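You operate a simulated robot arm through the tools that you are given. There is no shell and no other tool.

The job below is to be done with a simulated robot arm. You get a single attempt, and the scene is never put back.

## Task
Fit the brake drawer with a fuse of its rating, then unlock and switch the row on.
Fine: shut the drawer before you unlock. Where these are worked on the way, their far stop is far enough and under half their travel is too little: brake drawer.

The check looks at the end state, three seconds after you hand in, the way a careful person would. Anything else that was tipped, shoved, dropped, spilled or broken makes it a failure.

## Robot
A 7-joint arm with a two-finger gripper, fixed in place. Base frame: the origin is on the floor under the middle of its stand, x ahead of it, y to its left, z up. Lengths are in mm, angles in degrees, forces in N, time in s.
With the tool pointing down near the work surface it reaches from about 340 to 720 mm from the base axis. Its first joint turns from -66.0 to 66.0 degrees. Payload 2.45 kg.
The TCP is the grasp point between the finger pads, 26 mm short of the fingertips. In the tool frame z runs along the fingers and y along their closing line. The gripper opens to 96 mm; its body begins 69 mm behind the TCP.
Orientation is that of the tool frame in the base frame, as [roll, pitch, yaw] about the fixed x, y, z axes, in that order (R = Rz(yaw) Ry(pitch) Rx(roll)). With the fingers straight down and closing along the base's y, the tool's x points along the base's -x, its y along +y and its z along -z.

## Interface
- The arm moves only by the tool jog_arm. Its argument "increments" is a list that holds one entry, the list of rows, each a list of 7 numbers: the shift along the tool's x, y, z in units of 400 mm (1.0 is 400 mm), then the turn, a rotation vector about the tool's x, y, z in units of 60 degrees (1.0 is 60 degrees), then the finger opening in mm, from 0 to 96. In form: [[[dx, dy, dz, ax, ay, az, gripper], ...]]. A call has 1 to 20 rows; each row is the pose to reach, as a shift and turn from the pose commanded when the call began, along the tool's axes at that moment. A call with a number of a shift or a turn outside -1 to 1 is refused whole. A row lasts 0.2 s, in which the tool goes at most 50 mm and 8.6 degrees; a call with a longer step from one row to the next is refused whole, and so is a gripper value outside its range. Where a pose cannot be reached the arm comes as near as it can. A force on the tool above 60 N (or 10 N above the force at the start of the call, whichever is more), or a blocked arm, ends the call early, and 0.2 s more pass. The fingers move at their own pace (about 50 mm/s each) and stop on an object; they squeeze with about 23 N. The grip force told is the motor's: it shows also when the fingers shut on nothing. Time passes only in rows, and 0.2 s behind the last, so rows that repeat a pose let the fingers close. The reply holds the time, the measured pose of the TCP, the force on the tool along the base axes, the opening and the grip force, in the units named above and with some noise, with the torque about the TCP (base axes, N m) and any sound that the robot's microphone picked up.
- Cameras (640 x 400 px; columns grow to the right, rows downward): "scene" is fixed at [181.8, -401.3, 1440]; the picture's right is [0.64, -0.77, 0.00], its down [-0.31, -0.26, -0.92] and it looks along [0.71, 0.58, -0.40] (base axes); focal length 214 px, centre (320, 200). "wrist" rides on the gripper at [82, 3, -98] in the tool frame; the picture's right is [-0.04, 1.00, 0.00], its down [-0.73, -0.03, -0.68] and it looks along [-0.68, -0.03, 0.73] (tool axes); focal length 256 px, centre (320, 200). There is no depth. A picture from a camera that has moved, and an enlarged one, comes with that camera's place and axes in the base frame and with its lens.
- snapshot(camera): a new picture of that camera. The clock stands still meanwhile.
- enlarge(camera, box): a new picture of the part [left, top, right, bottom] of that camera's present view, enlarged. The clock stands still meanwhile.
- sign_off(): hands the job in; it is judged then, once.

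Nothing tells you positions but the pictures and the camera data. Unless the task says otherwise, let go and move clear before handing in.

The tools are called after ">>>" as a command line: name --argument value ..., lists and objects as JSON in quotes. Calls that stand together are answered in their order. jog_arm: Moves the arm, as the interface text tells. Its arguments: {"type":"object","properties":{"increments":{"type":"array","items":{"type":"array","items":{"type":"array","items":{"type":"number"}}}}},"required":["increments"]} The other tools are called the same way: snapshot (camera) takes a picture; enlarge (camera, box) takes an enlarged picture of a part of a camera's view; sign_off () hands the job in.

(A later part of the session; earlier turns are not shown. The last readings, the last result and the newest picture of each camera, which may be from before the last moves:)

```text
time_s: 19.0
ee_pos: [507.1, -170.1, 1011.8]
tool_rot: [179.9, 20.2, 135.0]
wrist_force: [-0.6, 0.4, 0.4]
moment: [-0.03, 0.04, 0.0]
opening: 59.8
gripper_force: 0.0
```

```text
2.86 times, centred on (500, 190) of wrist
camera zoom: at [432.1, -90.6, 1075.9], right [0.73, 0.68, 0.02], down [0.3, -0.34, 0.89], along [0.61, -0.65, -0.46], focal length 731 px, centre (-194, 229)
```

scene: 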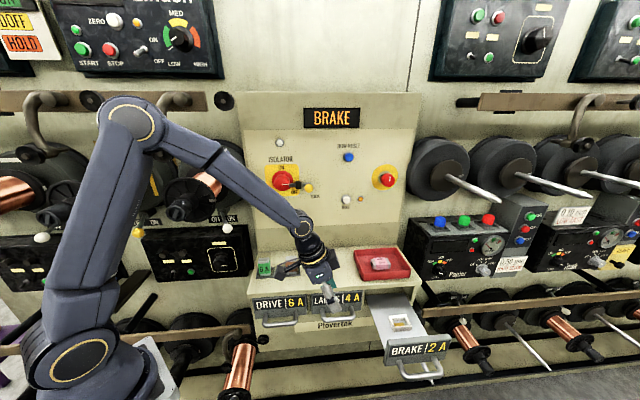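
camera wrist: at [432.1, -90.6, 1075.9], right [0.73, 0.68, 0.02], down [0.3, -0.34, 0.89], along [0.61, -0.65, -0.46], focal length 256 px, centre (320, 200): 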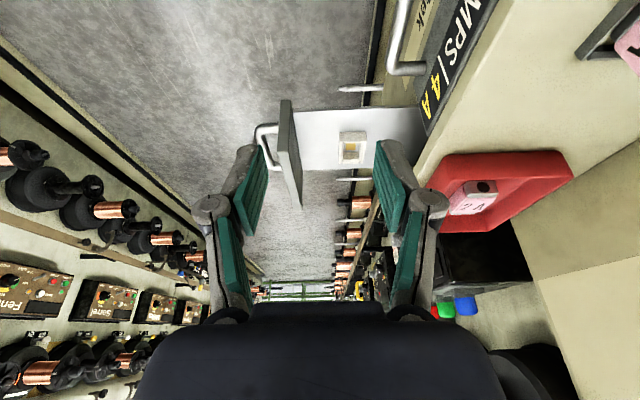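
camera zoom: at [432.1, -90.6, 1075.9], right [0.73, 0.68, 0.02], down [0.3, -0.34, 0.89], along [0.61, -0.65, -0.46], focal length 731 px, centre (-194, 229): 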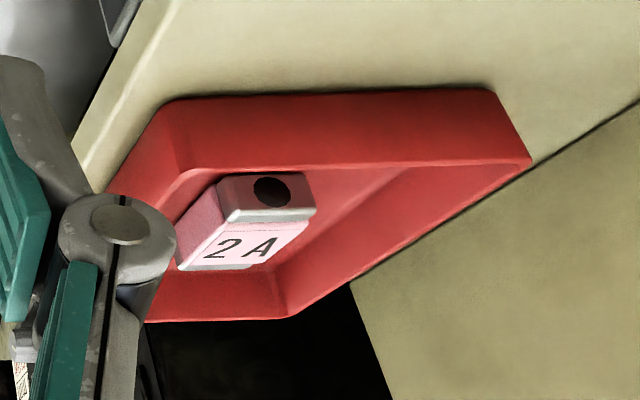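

The drawer socket's rim centre triangulates to t≈705, n≈283, z≈823 (base about [699, -298, 823]), opening 55 × 40 mm outside. The tray fuse clearly has a black burn mark, so the rack's clean 2 A is the one to use. Next I hover over it.

>>> jog_arm --increments '[[[0.007, 0.09, -0.003, 0, 0, 0, 60], [0.014, 0.18, -0.006, 0, 0, 0, 60], [0.021, 0.27, -0.008, 0, 0, 0, 60], [0.028, 0.36, -0.011, 0, 0, 0, 60], [0.035, 0.45, -0.013, 0, 0, 0, 60], [0.042, 0.53, -0.0155, 0, 0, 0, 60]]]'

>>> snapshot --camera "wrist"

>>> enlarge --camera "wrist" --box '[220, 20, 420, 200]'

>>> enlarge --camera "scene" --box '[250, 220, 370, 310]'

```text
time_s: 20.4
ee_pos: [644.3, -12.1, 1019.4]
tool_rot: [179.3, 20.1, 134.3]
wrist_force: [0.6, 0.0, -0.6]
moment: [0.0, -0.02, -0.02]
opening: 60.1
gripper_force: 0.1
```

```text
taken
camera wrist: at [568.9, 67.1, 1083.2], right [0.74, 0.67, 0.03], down [0.29, -0.35, 0.89], along [0.61, -0.65, -0.45], focal length 256 px, centre (320, 200)
```

wrist: 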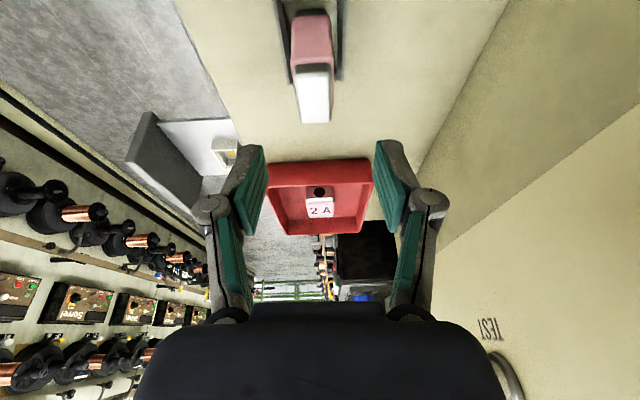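

```text
2.22 times, centred on (320, 110) of wrist
camera zoom: at [568.9, 67.1, 1083.2], right [0.74, 0.67, 0.03], down [0.29, -0.35, 0.89], along [0.61, -0.65, -0.45], focal length 569 px, centre (320, 400)
```

zoom: 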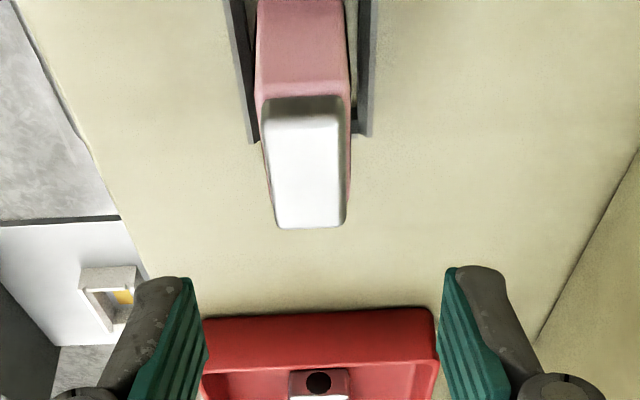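

```text
4.44 times, centred on (310, 265) of scene
camera zoom: at [179.9, -405.0, 1439.1], right [0.64, -0.77, 0.0], down [-0.31, -0.25, -0.92], along [0.71, 0.58, -0.4], focal length 953 px, centre (364, -89)
```

zoom: 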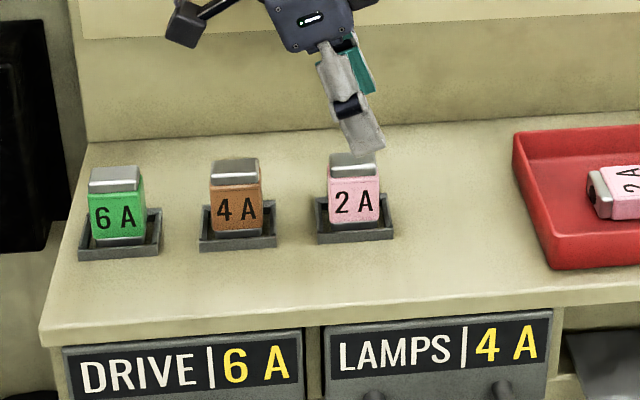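

The 2 A spare's top centre is at about t=462, n=444.5, z=961, aligned with the panel. Before grasping, I'll hold to let the pose settle and check it.

>>> jog_arm --increments '[[[0, 0, 0, 0, 0, 0, 60], [0, 0, 0, 0, 0, 0, 60]]]'

>>> snapshot --camera "scene"

```text
time_s: 21.0
ee_pos: [645.4, -10.3, 1018.8]
tool_rot: [179.2, 20.2, 134.5]
wrist_force: [-0.1, -0.4, -0.8]
moment: [-0.06, 0.01, 0.02]
opening: 60.0
gripper_force: 0.0
```

```text
taken
```

scene: 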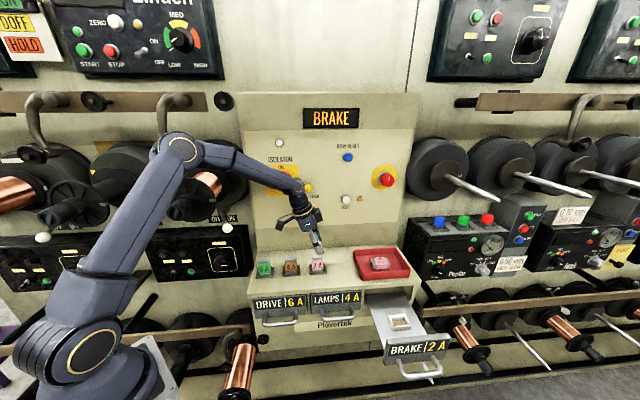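

The pose settled about 7 mm higher than commanded, which could mean the arm is touching something. I'll look closely.

>>> enlarge --camera "scene" --box '[230, 130, 350, 270]'

>>> enlarge --camera "scene" --box '[40, 130, 260, 270]'

```text
2.86 times, centred on (290, 200) of scene
camera zoom: at [180.1, -405.3, 1439.0], right [0.64, -0.77, 0.0], down [-0.31, -0.25, -0.92], along [0.71, 0.58, -0.4], focal length 613 px, centre (406, 200)
```

zoom: 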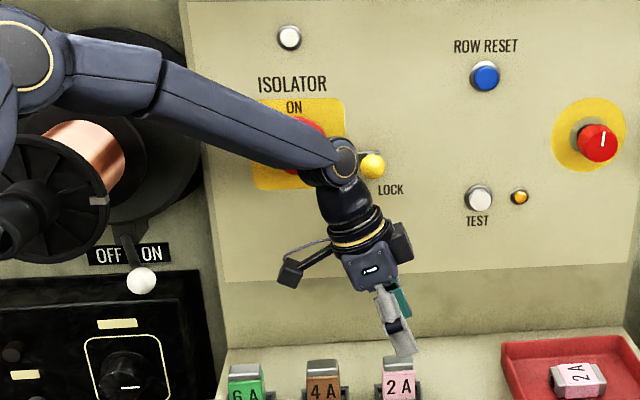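

```text
2.86 times, centred on (150, 200) of scene
camera zoom: at [180.1, -405.3, 1439.0], right [0.64, -0.77, 0.0], down [-0.31, -0.25, -0.92], along [0.71, 0.58, -0.4], focal length 613 px, centre (806, 200)
```

zoom: 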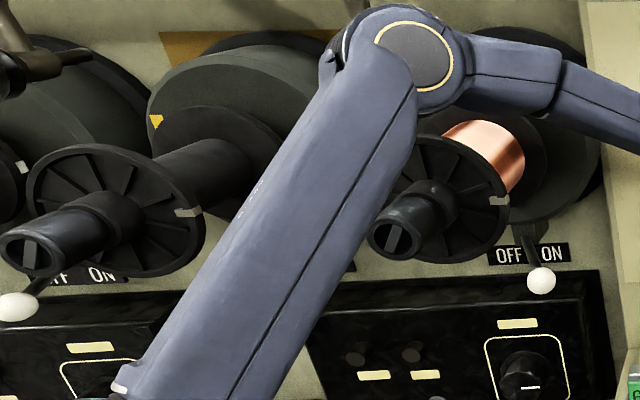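

The wrist joint seems to be very near the isolator/lock, possibly touching. I'll back straight away from the panel immediately and inspect.

>>> jog_arm --increments '[[[0, -0.05, 0, 0, 0, 0, 60], [0, -0.12, 0, 0, 0, 0, 60], [0, -0.2, 0, 0, 0, 0, 60], [0, -0.3, 0, 0, 0, 0, 60]]]'

>>> enlarge --camera "scene" --box '[230, 130, 350, 270]'

>>> snapshot --camera "scene"

```text
time_s: 22.0
ee_pos: [560.5, -90.5, 1010.0]
tool_rot: [179.8, 20.0, 135.1]
wrist_force: [-0.6, -0.1, 0.0]
moment: [-0.05, 0.01, 0.01]
opening: 60.0
gripper_force: 0.0
```

```text
2.86 times, centred on (290, 200) of scene
camera zoom: at [181.9, -401.2, 1440.0], right [0.64, -0.77, 0.0], down [-0.31, -0.26, -0.92], along [0.71, 0.58, -0.4], focal length 613 px, centre (406, 200)
```

zoom: 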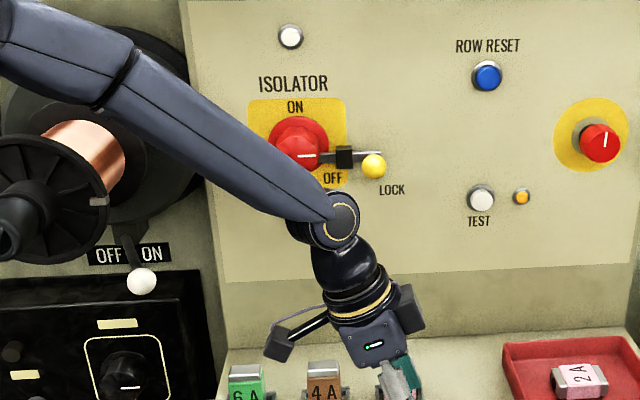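

```text
taken
```

scene: 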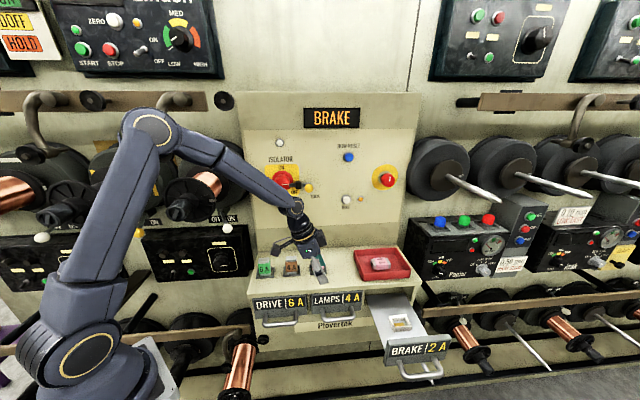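

It had indeed been touching (pose is exact again after backing off), but the isolator and lock look unchanged. I'll use a larger tilt (28°) and a lower approach so the wrist stays clear of the isolator; first tilt while still away from the panel.

>>> jog_arm --increments '[[[0.002, 0, 0.008, 0, -0.067, 0, 60], [0.0045, 0, 0.025, 0, -0.1333, 0, 60], [0.0045, 0, 0.025, 0, -0.1333, 0, 60]]]'

>>> snapshot --camera "wrist"

>>> enlarge --camera "scene" --box '[230, 130, 350, 270]'

```text
time_s: 22.8
ee_pos: [561.0, -92.1, 1000.2]
tool_rot: [179.8, 28.1, 135.1]
wrist_force: [-0.1, 0.4, 0.3]
moment: [0.01, -0.02, 0.0]
opening: 60.2
gripper_force: 0.0
```

```text
taken
camera wrist: at [479.8, -7.5, 1048.8], right [0.73, 0.68, 0.02], down [0.21, -0.25, 0.94], along [0.65, -0.69, -0.33], focal length 256 px, centre (320, 200)
```

wrist: 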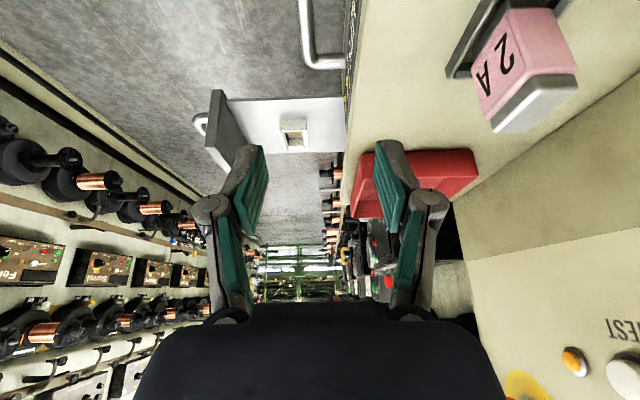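

```text
2.86 times, centred on (290, 200) of scene
camera zoom: at [181.8, -401.3, 1440.0], right [0.64, -0.77, 0.0], down [-0.31, -0.26, -0.92], along [0.71, 0.58, -0.4], focal length 613 px, centre (406, 200)
```

zoom: 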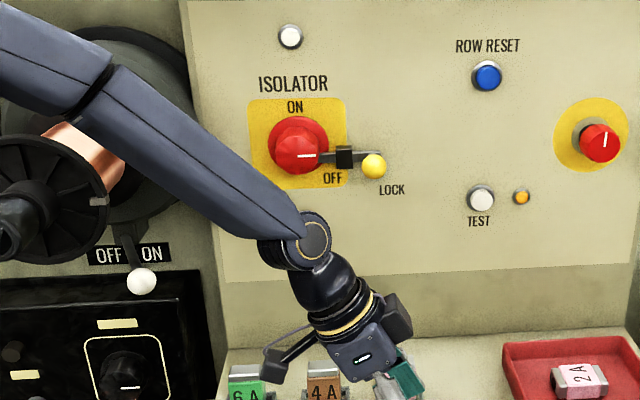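

All clear and the isolator pointer is unchanged. Now I move slowly toward the fuse (along the normal), checking for pose deviation.

>>> jog_arm --increments '[[[0, 0.06, 0, 0, 0, 0, 60], [0, 0.12, 0, 0, 0, 0, 60], [0, 0.17, 0, 0, 0, 0, 60], [0, 0.2, 0, 0, 0, 0, 60]]]'

>>> enlarge --camera "scene" --box '[230, 130, 350, 270]'

```text
time_s: 23.8
ee_pos: [617.1, -49.9, 1013.8]
tool_rot: [178.0, 28.4, 133.0]
wrist_force: [-0.2, -0.2, 0.3]
moment: [-0.01, 0.0, 0.0]
opening: 60.1
gripper_force: 0.0
```

```text
2.86 times, centred on (290, 200) of scene
camera zoom: at [176.6, -409.6, 1438.2], right [0.64, -0.77, 0.0], down [-0.31, -0.25, -0.92], along [0.71, 0.58, -0.4], focal length 613 px, centre (406, 200)
```

zoom: 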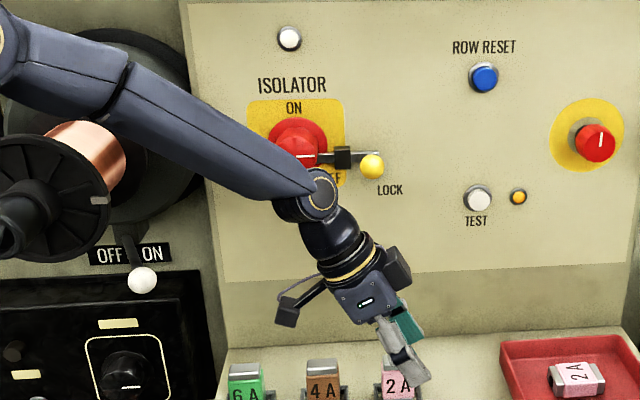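

There is contact again (z is 14 mm above command), earlier than the isolator could explain. I need to find where; I'll look at the elbow and forearm.

>>> snapshot --camera "scene"

>>> enlarge --camera "scene" --box '[60, 80, 260, 260]'

>>> enlarge --camera "scene" --box '[0, 200, 240, 400]'

>>> snapshot --camera "wrist"

```text
taken
```

scene: 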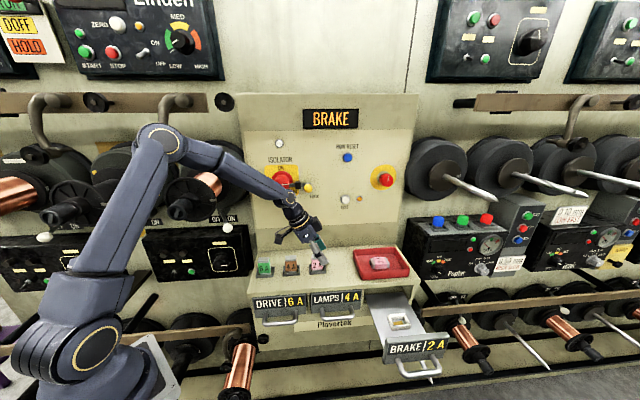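

```text
2.22 times, centred on (160, 170) of scene
camera zoom: at [176.6, -409.6, 1438.2], right [0.64, -0.77, 0.0], down [-0.31, -0.25, -0.92], along [0.71, 0.58, -0.4], focal length 477 px, centre (676, 267)
```

zoom: 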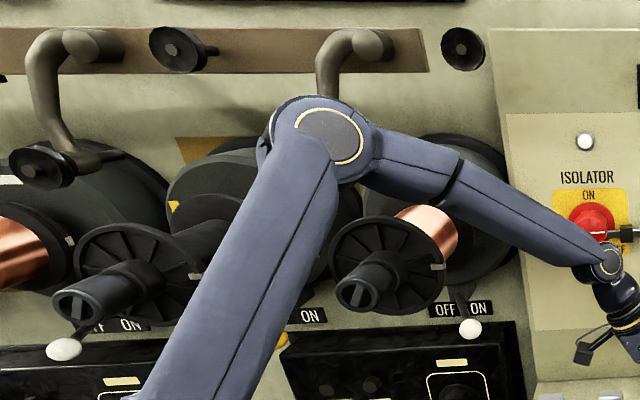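

```text
2.00 times, centred on (120, 300) of scene
camera zoom: at [176.6, -409.6, 1438.2], right [0.64, -0.77, 0.0], down [-0.31, -0.25, -0.92], along [0.71, 0.58, -0.4], focal length 429 px, centre (720, 0)
```

zoom: 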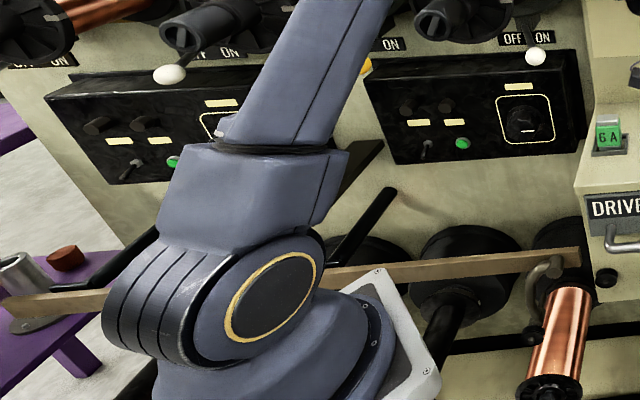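

```text
taken
camera wrist: at [535.7, 35.6, 1061.8], right [0.74, 0.67, 0.05], down [0.18, -0.27, 0.94], along [0.65, -0.69, -0.32], focal length 256 px, centre (320, 200)
```

wrist: 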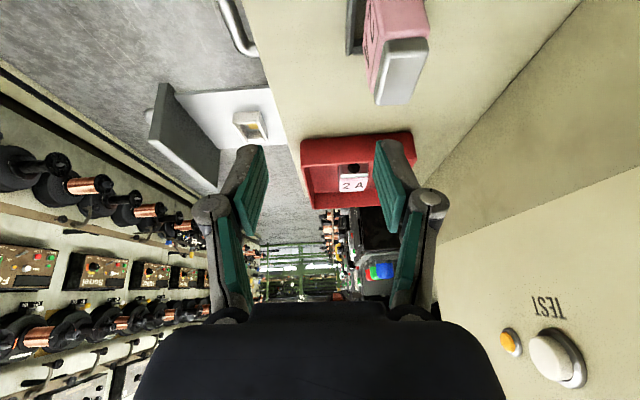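

The elbow is probably pressing on a hook on the left wall, so this approach direction is bad. I back off at once, and will instead grasp the fuse with the fingers closing sideways and the tool leaning toward the panel, which keeps the elbow away from the left wall.

>>> jog_arm --increments '[[[0, 0.14, 0, 0, 0, 0, 60], [0, 0.05, 0, 0, 0, 0, 60], [0, -0.05, 0, 0, 0, 0, 60], [0, -0.15, 0, 0, 0, 0, 60], [0, -0.25, 0, 0, 0, 0, 60]]]'

>>> snapshot --camera "scene"

>>> enlarge --camera "scene" --box '[60, 70, 260, 230]'

```text
refused: row 1 steps farther than a row can; nothing moved
```

```text
taken
```

scene: 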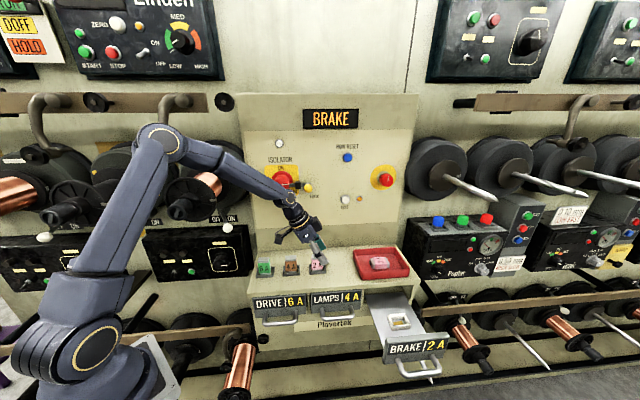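

```text
2.50 times, centred on (160, 150) of scene
camera zoom: at [176.6, -409.6, 1438.2], right [0.64, -0.77, 0.0], down [-0.31, -0.25, -0.92], along [0.71, 0.58, -0.4], focal length 536 px, centre (720, 325)
```

zoom: 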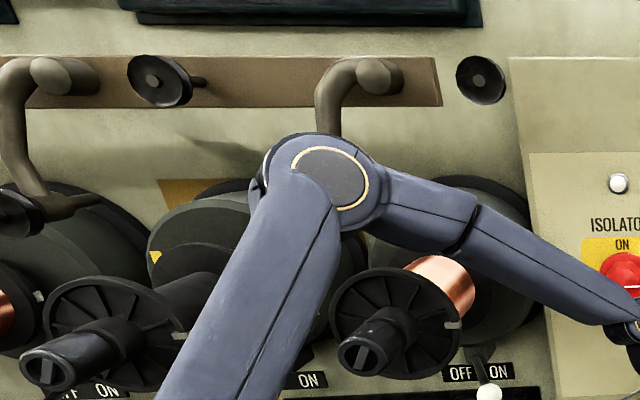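

The move was refused (my rows were wrong), so nothing moved. Backing straight away from the panel now.

>>> jog_arm --increments '[[[0, -0.06, 0, 0, 0, 0, 60], [0, -0.14, 0, 0, 0, 0, 60], [0, -0.22, 0, 0, 0, 0, 60], [0, -0.3, 0, 0, 0, 0, 60]]]'

>>> snapshot --camera "scene"

>>> enlarge --camera "scene" --box '[60, 70, 260, 230]'

```text
time_s: 24.8
ee_pos: [534.3, -119.0, 999.1]
tool_rot: [179.8, 28.1, 135.2]
wrist_force: [0.3, 0.5, 0.0]
moment: [0.02, 0.01, -0.01]
opening: 60.1
gripper_force: 0.0
```

```text
taken
```

scene: 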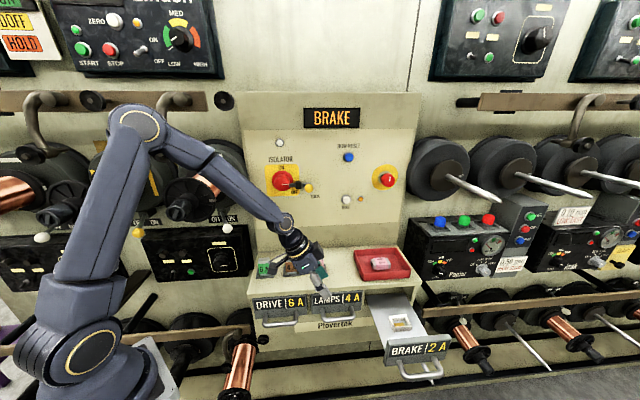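

```text
2.50 times, centred on (160, 150) of scene
camera zoom: at [181.9, -401.2, 1440.0], right [0.64, -0.77, 0.0], down [-0.31, -0.26, -0.92], along [0.71, 0.58, -0.4], focal length 536 px, centre (720, 325)
```

zoom: 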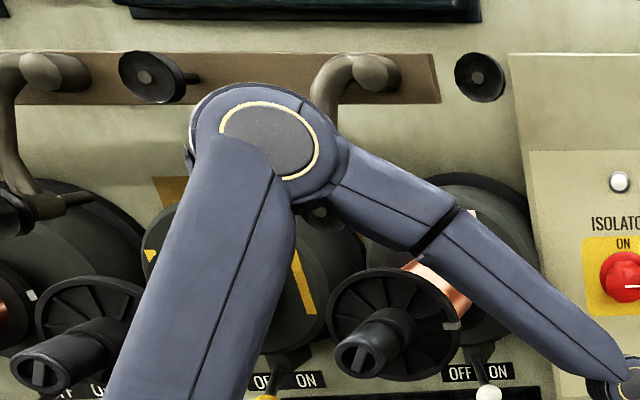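

Free again (pose matches command, scene camera back to nominal) and everything looks in place. Now I rotate the tool to close sideways (along the panel) with a 22° lean toward the panel.

>>> jog_arm --increments '[[[-0.006, 0, -0.011, -0.0529, 0.0066, -0.1133, 60], [-0.012, 0, -0.022, -0.1057, 0.0131, -0.2267, 60], [-0.018, 0, -0.033, -0.1586, 0.0197, -0.34, 60], [-0.024, 0, -0.044, -0.2114, 0.0262, -0.4533, 60], [-0.03, 0, -0.055, -0.2643, 0.0328, -0.5667, 60], [-0.035, 0, -0.066, -0.3171, 0.0393, -0.68, 60]]]'

>>> jog_arm --increments '[[[0, 0, 0, -0.0529, 0.0066, -0.1133, 60], [0, 0, 0, -0.1057, 0.0131, -0.2267, 60], [0, 0, 0, -0.1586, 0.0197, -0.34, 60], [0, 0, 0, -0.2114, 0.0262, -0.4533, 60], [0, 0, 0, -0.2643, 0.0328, -0.5667, 60], [0, 0, 0, -0.3171, 0.0393, -0.68, 60], [0, 0, 0, -0.3171, 0.0393, -0.68, 60]]]'

>>> snapshot --camera "wrist"

>>> snapshot --camera "scene"

```text
time_s: 26.2
ee_pos: [532.9, -120.6, 1030.1]
tool_rot: [-178.8, 25.1, -179.3]
wrist_force: [0.2, 0.1, -0.1]
moment: [0.02, 0.03, -0.01]
opening: 59.8
gripper_force: 0.0
```

```text
time_s: 27.8
ee_pos: [533.3, -121.8, 1031.7]
tool_rot: [-179.9, 22.2, -134.8]
wrist_force: [-0.4, -0.7, 0.3]
moment: [-0.02, 0.03, -0.05]
opening: 60.0
gripper_force: 0.2
```

```text
taken
camera wrist: at [451.5, -198.5, 1091.0], right [-0.68, 0.73, 0.01], down [0.32, 0.28, 0.91], along [0.66, 0.62, -0.42], focal length 256 px, centre (320, 200)
```

wrist: 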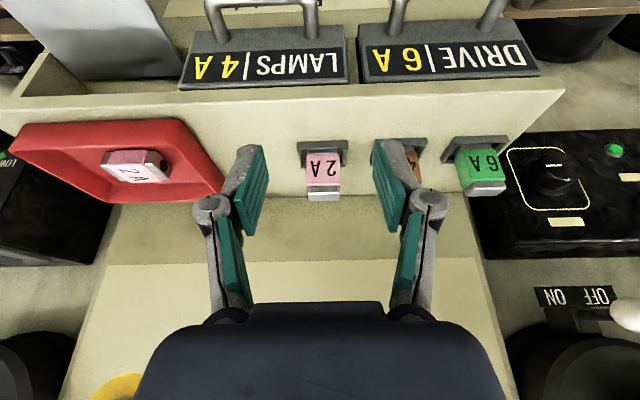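

```text
taken
```

scene: 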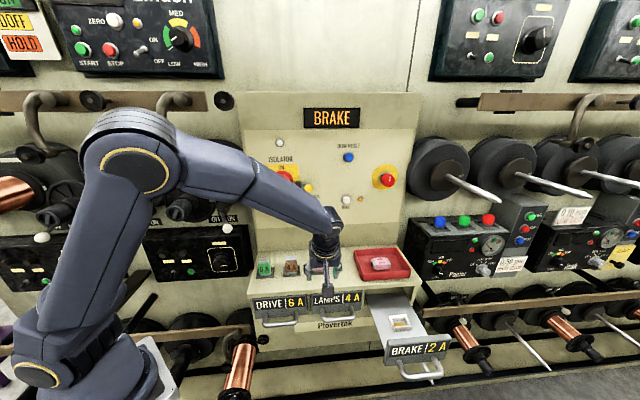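

The elbow is now well clear of the left wall, and the 2 A fuse appears between the fingers. I'll zoom to align.

>>> enlarge --camera "wrist" --box '[270, 130, 370, 210]'

>>> enlarge --camera "scene" --box '[255, 240, 345, 290]'

```text
5.00 times, centred on (320, 170) of wrist
camera zoom: at [451.5, -198.5, 1091.0], right [-0.68, 0.73, 0.01], down [0.32, 0.28, 0.91], along [0.66, 0.62, -0.42], focal length 1280 px, centre (320, 350)
```

zoom: 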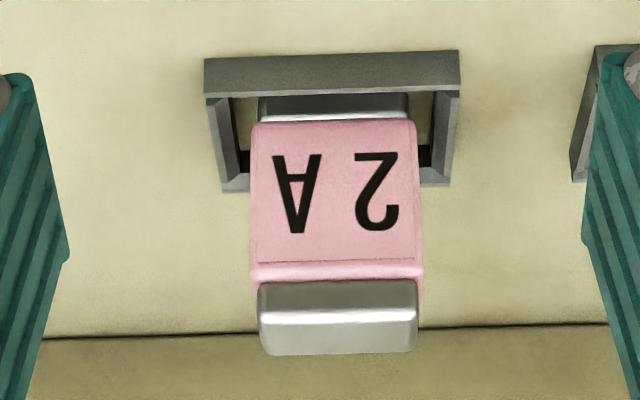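

```text
7.11 times, centred on (300, 265) of scene
camera zoom: at [181.8, -401.3, 1440.0], right [0.64, -0.77, 0.0], down [-0.31, -0.26, -0.92], along [0.71, 0.58, -0.4], focal length 1525 px, centre (462, -262)
```

zoom: 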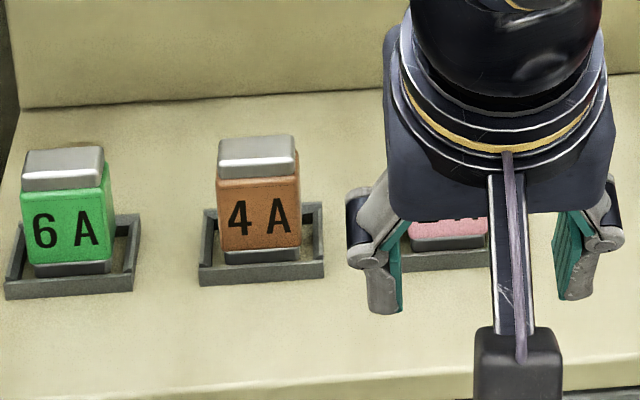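

The fuse is laterally aligned within 1 mm. To pin down its depth I'll take a steeper second view from above.

>>> jog_arm --increments '[[[-0.08, 0.0025, -0.0145, 0, 0, 0, 60], [-0.16, 0.0025, -0.029, 0, 0, 0, 60], [-0.24, 0.0025, -0.0435, 0, 0, 0, 60], [-0.321, 0.0025, -0.058, 0, 0, 0, 60], [-0.321, 0.0025, -0.058, 0, 0, 0, 60]]]'

>>> snapshot --camera "wrist"

>>> enlarge --camera "scene" --box '[255, 220, 375, 290]'

```text
time_s: 29.0
ee_pos: [610.8, -41.7, 1101.5]
tool_rot: [-180.0, 22.2, -134.9]
wrist_force: [0.1, -0.2, 0.3]
moment: [-0.02, -0.05, 0.05]
opening: 60.1
gripper_force: 0.1
```

```text
taken
camera wrist: at [529.3, -119.2, 1161.3], right [-0.68, 0.73, 0.01], down [0.32, 0.28, 0.91], along [0.66, 0.62, -0.42], focal length 256 px, centre (320, 200)
```

wrist: 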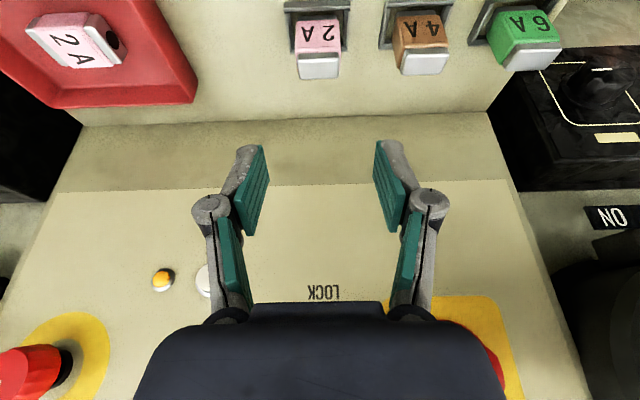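

```text
5.33 times, centred on (315, 255) of scene
camera zoom: at [181.8, -401.3, 1440.0], right [0.64, -0.77, 0.0], down [-0.31, -0.26, -0.92], along [0.71, 0.58, -0.4], focal length 1144 px, centre (347, -93)
```

zoom: 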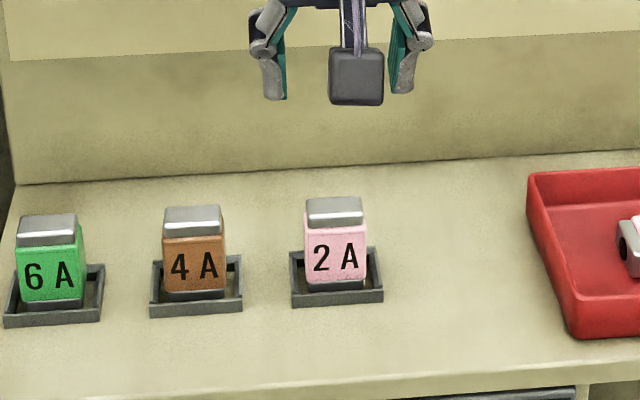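

>>> enlarge --camera "wrist" --box '[275, 0, 375, 90]'

>>> enlarge --camera "scene" --box '[300, 250, 340, 280]'

>>> enlarge --camera "wrist" --box '[0, 0, 200, 130]'

```text
4.44 times, centred on (325, 45) of wrist
camera zoom: at [529.3, -119.2, 1161.3], right [-0.68, 0.73, 0.01], down [0.32, 0.28, 0.91], along [0.66, 0.62, -0.42], focal length 1138 px, centre (298, 889)
```

zoom: 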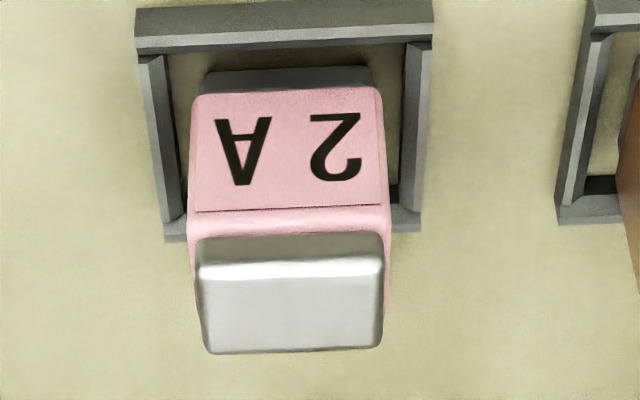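

```text
13.33 times, centred on (320, 265) of scene
camera zoom: at [181.8, -401.3, 1440.0], right [0.64, -0.77, 0.0], down [-0.31, -0.26, -0.92], along [0.71, 0.58, -0.4], focal length 2860 px, centre (320, -667)
```

zoom: 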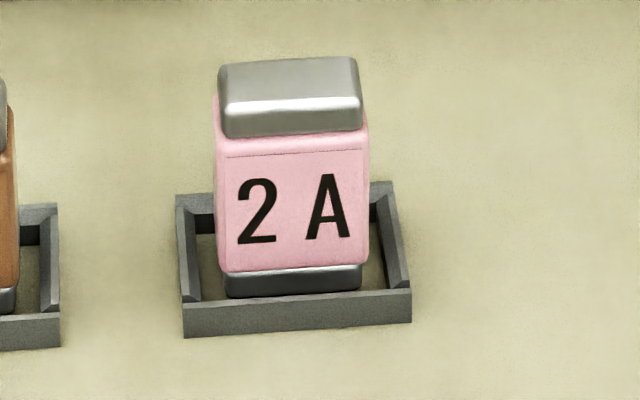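

```text
3.08 times, centred on (100, 65) of wrist
camera zoom: at [529.3, -119.2, 1161.3], right [-0.68, 0.73, 0.01], down [0.32, 0.28, 0.91], along [0.66, 0.62, -0.42], focal length 788 px, centre (997, 615)
```

zoom: 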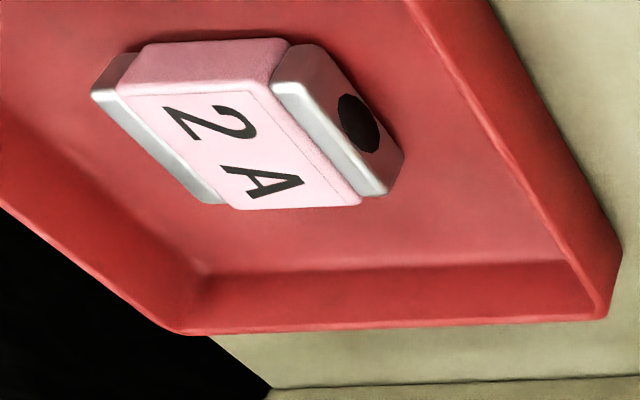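

Consistent triangulation now puts the fuse centre at t=462.3, n=445, top z=963. I go to a hover 40 mm above and verify.

>>> jog_arm --increments '[[[-0.0014, -0.00225, 0.067, 0, 0, 0, 60], [-0.0028, -0.00225, 0.134, 0, 0, 0, 60], [-0.0041, -0.00225, 0.201, 0, 0, 0, 60], [-0.0055, -0.00225, 0.268, 0, 0, 0, 60], [-0.0055, -0.00225, 0.268, 0, 0, 0, 60]]]'

>>> snapshot --camera "wrist"

>>> enlarge --camera "scene" --box '[230, 180, 390, 290]'

```text
time_s: 30.2
ee_pos: [640.7, -12.2, 1003.2]
tool_rot: [180.0, 22.2, -134.9]
wrist_force: [0.3, -0.3, -0.2]
moment: [0.02, -0.02, 0.0]
opening: 59.9
gripper_force: 0.1
```

```text
taken
camera wrist: at [558.6, -90.4, 1062.9], right [-0.68, 0.73, 0.01], down [0.32, 0.28, 0.91], along [0.66, 0.62, -0.42], focal length 256 px, centre (320, 200)
```

wrist: 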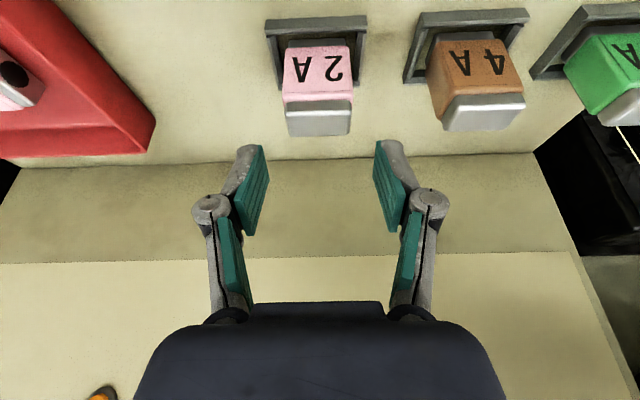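

```text
3.64 times, centred on (310, 235) of scene
camera zoom: at [181.8, -401.3, 1440.0], right [0.64, -0.77, 0.0], down [-0.31, -0.26, -0.92], along [0.71, 0.58, -0.4], focal length 780 px, centre (356, 73)
```

zoom: 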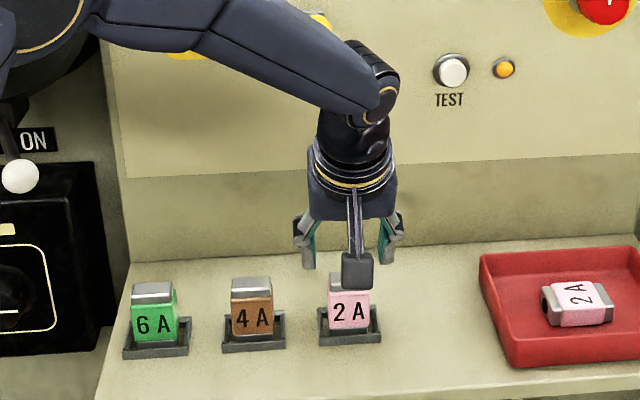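

The hover pose is accurate and the fuse is centred between the fingers. I descend 48 mm vertically and close gently.

>>> jog_arm --increments '[[[0.0114, -0.0017, 0.0278, 0, 0, 0, 60], [0.0227, -0.0017, 0.0555, 0, 0, 0, 60], [0.0341, -0.0017, 0.0833, 0, 0, 0, 60], [0.0454, -0.0017, 0.111, 0, 0, 0, 60], [0.0454, -0.0017, 0.111, 0, 0, 0, 60]]]'

>>> snapshot --camera "wrist"

>>> enlarge --camera "scene" --box '[260, 220, 360, 290]'

```text
time_s: 31.4
ee_pos: [640.3, -13.2, 954.0]
tool_rot: [-179.9, 22.1, -134.9]
wrist_force: [0.0, 0.3, 1.0]
moment: [-0.02, 0.0, -0.02]
opening: 60.3
gripper_force: 0.0
```

```text
taken
camera wrist: at [559.2, -90.4, 1013.8], right [-0.68, 0.73, 0.01], down [0.32, 0.28, 0.91], along [0.66, 0.62, -0.42], focal length 256 px, centre (320, 200)
```

wrist: 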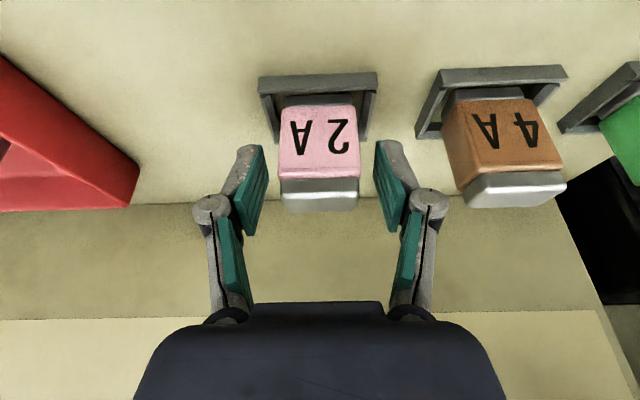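

```text
5.71 times, centred on (310, 255) of scene
camera zoom: at [181.8, -401.3, 1440.0], right [0.64, -0.77, 0.0], down [-0.31, -0.26, -0.92], along [0.71, 0.58, -0.4], focal length 1226 px, centre (377, -114)
```

zoom: 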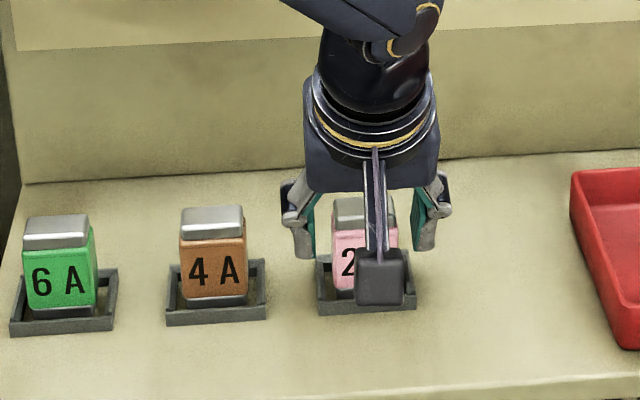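

The fuse sits between the pads, away from its neighbours. I close on it.

>>> jog_arm --increments '[[[0, 0, 0, 0, 0, 0, 44], [0, 0, 0, 0, 0, 0, 30], [0, 0, 0, 0, 0, 0, 20], [0, 0, 0, 0, 0, 0, 20]]]'

>>> snapshot --camera "wrist"

```text
time_s: 32.4
ee_pos: [641.8, -11.8, 954.0]
tool_rot: [-180.0, 22.2, -134.9]
wrist_force: [-0.5, -0.6, 0.2]
moment: [0.01, 0.04, 0.01]
opening: 39.1
gripper_force: 23.4
```

```text
taken
camera wrist: at [559.2, -90.4, 1014.0], right [-0.68, 0.73, 0.01], down [0.32, 0.28, 0.91], along [0.66, 0.62, -0.42], focal length 256 px, centre (320, 200)
```

wrist: 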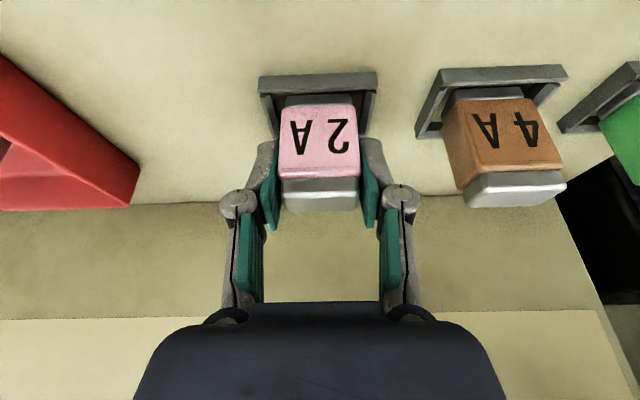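

The fuse is held at 39.1 mm (23 N). I lift it straight up 60 mm.

>>> jog_arm --increments '[[[-0.0095, 0, -0.0232, 0, 0, 0, 20], [-0.0189, 0, -0.0463, 0, 0, 0, 20], [-0.0284, 0, -0.0695, 0, 0, 0, 20], [-0.0378, 0, -0.0926, 0, 0, 0, 20], [-0.0567, 0, -0.139, 0, 0, 0, 20]]]'

>>> snapshot --camera "wrist"

>>> enlarge --camera "scene" --box '[260, 200, 380, 290]'

```text
time_s: 33.6
ee_pos: [640.6, -12.9, 1014.8]
tool_rot: [-179.9, 22.2, -134.9]
wrist_force: [-0.1, -0.9, -0.5]
moment: [-0.01, 0.03, 0.04]
opening: 39.4
gripper_force: 23.2
```

```text
taken
camera wrist: at [559.3, -90.6, 1074.8], right [-0.68, 0.73, 0.01], down [0.32, 0.28, 0.91], along [0.66, 0.62, -0.42], focal length 256 px, centre (320, 200)
```

wrist: 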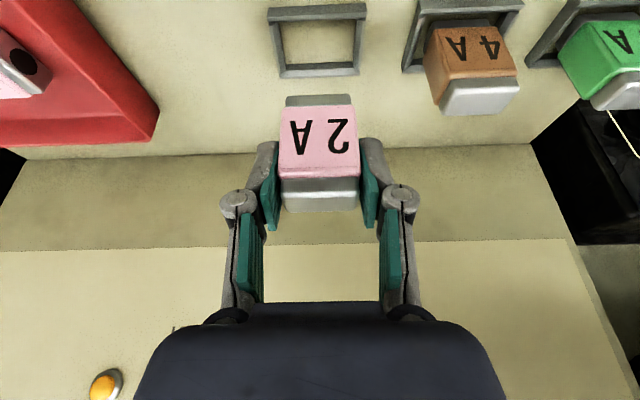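

```text
4.44 times, centred on (320, 245) of scene
camera zoom: at [181.8, -401.3, 1440.0], right [0.64, -0.77, 0.0], down [-0.31, -0.26, -0.92], along [0.71, 0.58, -0.4], focal length 953 px, centre (320, 0)
```

zoom: 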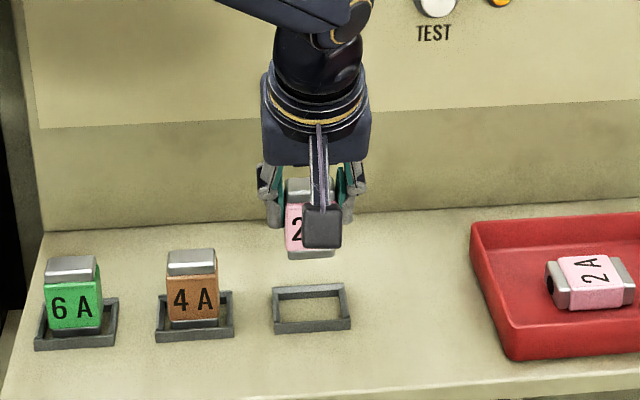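

The clean 2 A fuse is lifted free and the rack frame stands empty. Now I carry it over to above the open drawer, adding a slight 6° lean outward for reach.

>>> jog_arm --increments '[[[0.0442, -0.0676, -0.0105, 0.0103, 0, -0.0042, 20], [0.0883, -0.1351, -0.021, 0.0206, 0, -0.0084, 20], [0.1325, -0.2027, -0.0316, 0.0309, 0, -0.0126, 20], [0.1767, -0.2702, -0.0421, 0.0412, 0, -0.0168, 20], [0.2208, -0.3378, -0.0526, 0.0514, 0, -0.021, 20], [0.265, -0.4053, -0.0631, 0.0617, 0, -0.0252, 20], [0.3092, -0.4729, -0.0737, 0.072, 0, -0.0294, 20], [0.3533, -0.5404, -0.0842, 0.0823, 0, -0.0336, 20], [0.3975, -0.608, -0.0947, 0.0926, 0, -0.0378, 20], [0.3975, -0.608, -0.0947, 0.0926, 0, -0.0378, 20]]]'

>>> snapshot --camera "wrist"

>>> snapshot --camera "scene"

```text
time_s: 35.8
ee_pos: [699.6, -298.9, 986.8]
tool_rot: [-173.5, 22.0, -132.3]
wrist_force: [-0.1, -0.2, -1.2]
moment: [-0.02, 0.0, -0.01]
opening: 39.3
gripper_force: 22.8
```

```text
taken
camera wrist: at [613.2, -371.9, 1046.8], right [-0.68, 0.73, -0.09], down [0.25, 0.35, 0.9], along [0.69, 0.59, -0.42], focal length 256 px, centre (320, 200)
```

wrist: 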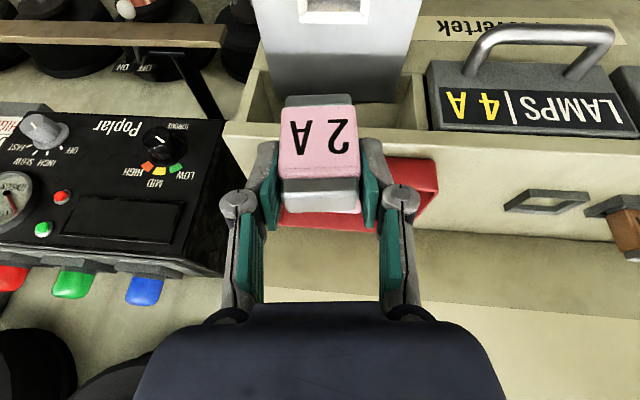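

```text
taken
```

scene: 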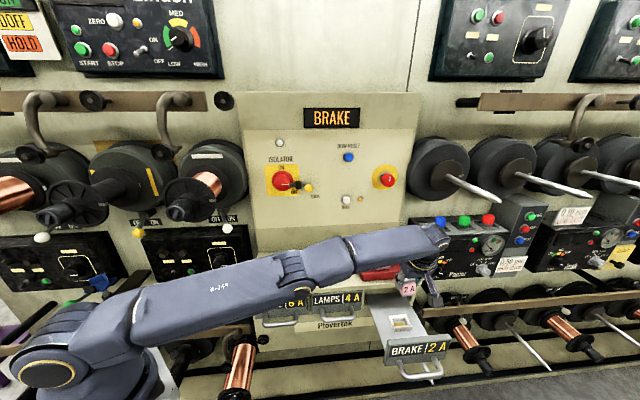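

Reachable, with the fuse over the drawer. I'll zoom in to align the fuse with the socket.

>>> enlarge --camera "wrist" --box '[250, 0, 430, 110]'

>>> enlarge --camera "scene" --box '[370, 270, 450, 350]'

>>> enlarge --camera "scene" --box '[380, 300, 420, 340]'

```text
3.56 times, centred on (340, 55) of wrist
camera zoom: at [613.2, -371.9, 1046.8], right [-0.68, 0.73, -0.09], down [0.25, 0.35, 0.9], along [0.69, 0.59, -0.42], focal length 910 px, centre (249, 716)
```

zoom: 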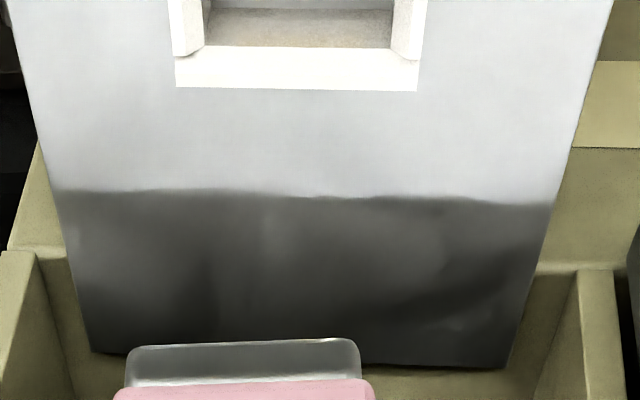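

```text
5.00 times, centred on (410, 310) of scene
camera zoom: at [181.8, -401.3, 1440.0], right [0.64, -0.77, 0.0], down [-0.31, -0.26, -0.92], along [0.71, 0.58, -0.4], focal length 1072 px, centre (-130, -350)
```

zoom: 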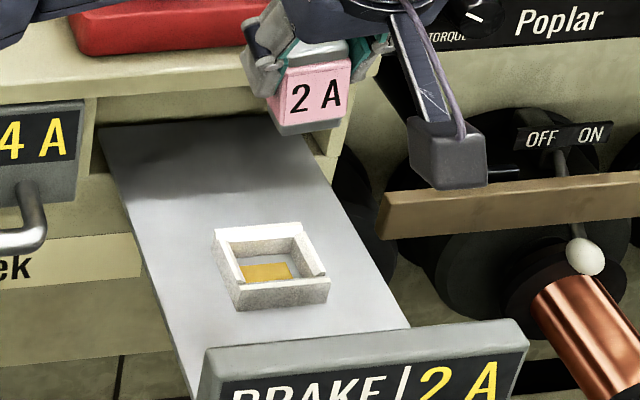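

```text
10.00 times, centred on (400, 320) of scene
camera zoom: at [181.8, -401.3, 1440.0], right [0.64, -0.77, 0.0], down [-0.31, -0.26, -0.92], along [0.71, 0.58, -0.4], focal length 2145 px, centre (-480, -1000)
```

zoom: 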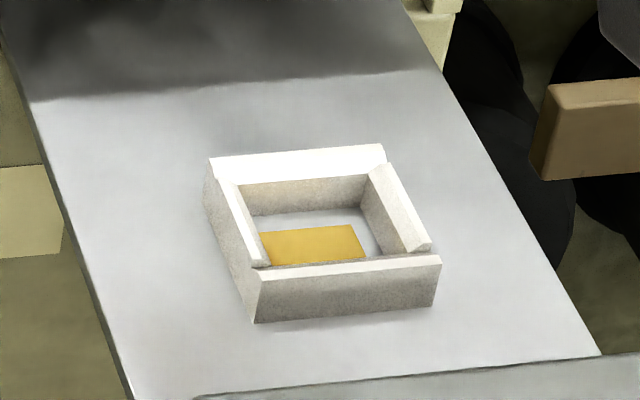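

The wrist view and the scene view agree on the relative offset: the socket centre is about 1 mm from the fuse laterally. I descend to about 10 mm above the rim and check again.

>>> jog_arm --increments '[[[0.019, 0.006, 0.0468, 0, 0, 0, 20], [0.0381, 0.012, 0.0937, 0, 0, 0, 20], [0.0571, 0.018, 0.1405, 0, 0, 0, 20], [0.0762, 0.024, 0.1874, 0, 0, 0, 20], [0.0952, 0.03, 0.2342, 0, 0, 0, 20], [0.0952, 0.03, 0.2342, 0, 0, 0, 20]]]'

>>> snapshot --camera "wrist"

>>> enlarge --camera "scene" --box '[370, 280, 440, 350]'

>>> enlarge --camera "wrist" --box '[260, 40, 400, 140]'

```text
time_s: 37.2
ee_pos: [700.3, -297.5, 888.5]
tool_rot: [-173.5, 22.0, -132.4]
wrist_force: [-0.3, 0.7, -0.8]
moment: [0.02, 0.03, 0.05]
opening: 39.5
gripper_force: 22.7
```

```text
taken
camera wrist: at [612.6, -370.8, 948.2], right [-0.68, 0.73, -0.09], down [0.25, 0.35, 0.9], along [0.69, 0.59, -0.42], focal length 256 px, centre (320, 200)
```

wrist: 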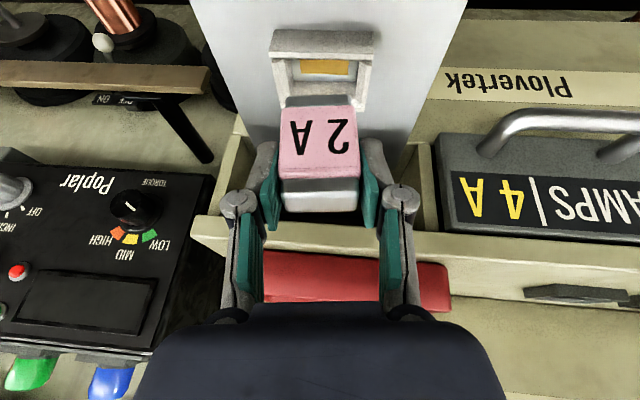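

```text
5.71 times, centred on (405, 315) of scene
camera zoom: at [181.8, -401.3, 1440.0], right [0.64, -0.77, 0.0], down [-0.31, -0.26, -0.92], along [0.71, 0.58, -0.4], focal length 1226 px, centre (-166, -457)
```

zoom: 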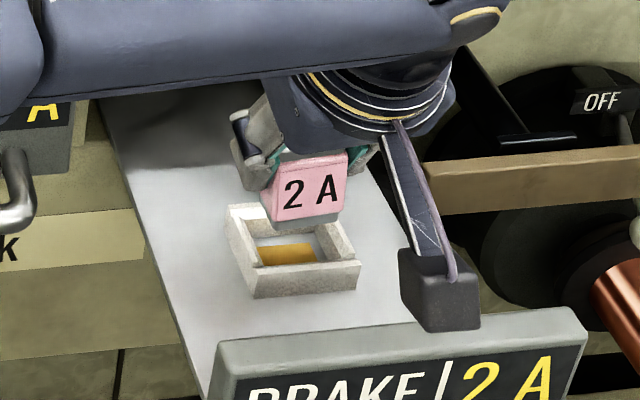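

```text
4.00 times, centred on (330, 90) of wrist
camera zoom: at [612.6, -370.8, 948.2], right [-0.68, 0.73, -0.09], down [0.25, 0.35, 0.9], along [0.69, 0.59, -0.42], focal length 1024 px, centre (280, 640)
```

zoom: 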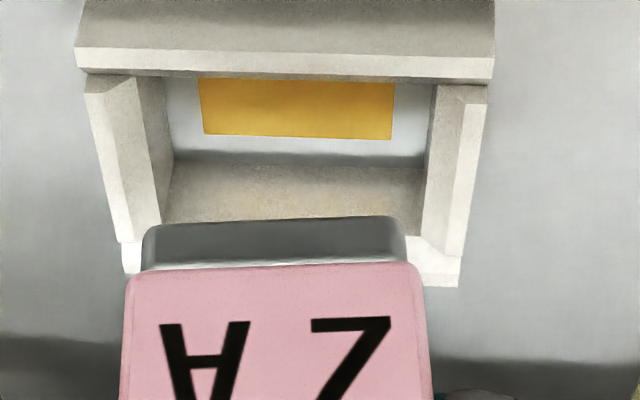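

The fuse hangs just above the socket. I'll zoom in with the scene camera to compare the fuse bottom and the socket rim directly.

>>> enlarge --camera "scene" --box '[378, 300, 418, 340]'

>>> enlarge --camera "wrist" --box '[260, 20, 390, 115]'

```text
10.00 times, centred on (398, 320) of scene
camera zoom: at [181.8, -401.3, 1440.0], right [0.64, -0.77, 0.0], down [-0.31, -0.26, -0.92], along [0.71, 0.58, -0.4], focal length 2145 px, centre (-460, -1000)
```

zoom: 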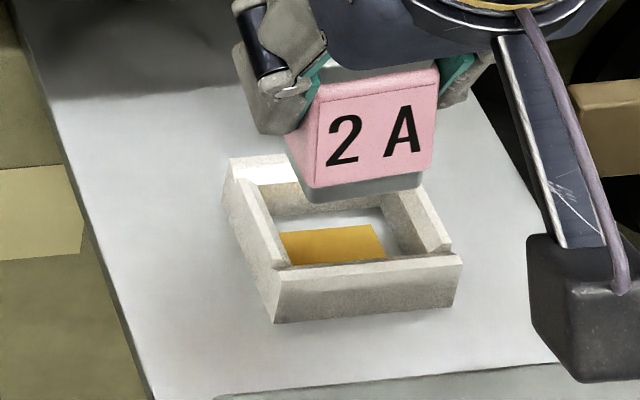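

```text
4.21 times, centred on (325, 68) of wrist
camera zoom: at [612.6, -370.8, 948.2], right [-0.68, 0.73, -0.09], down [0.25, 0.35, 0.9], along [0.69, 0.59, -0.42], focal length 1078 px, centre (299, 758)
```

zoom: 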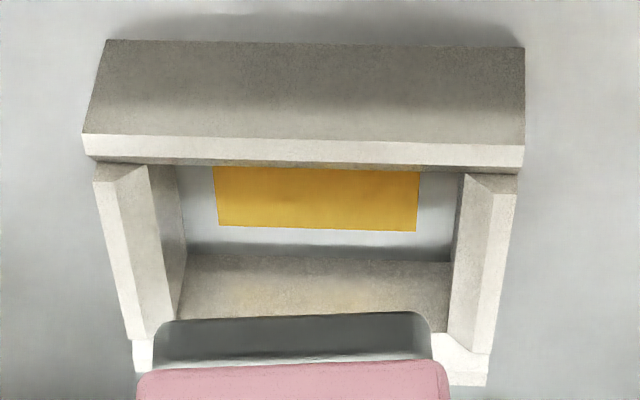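

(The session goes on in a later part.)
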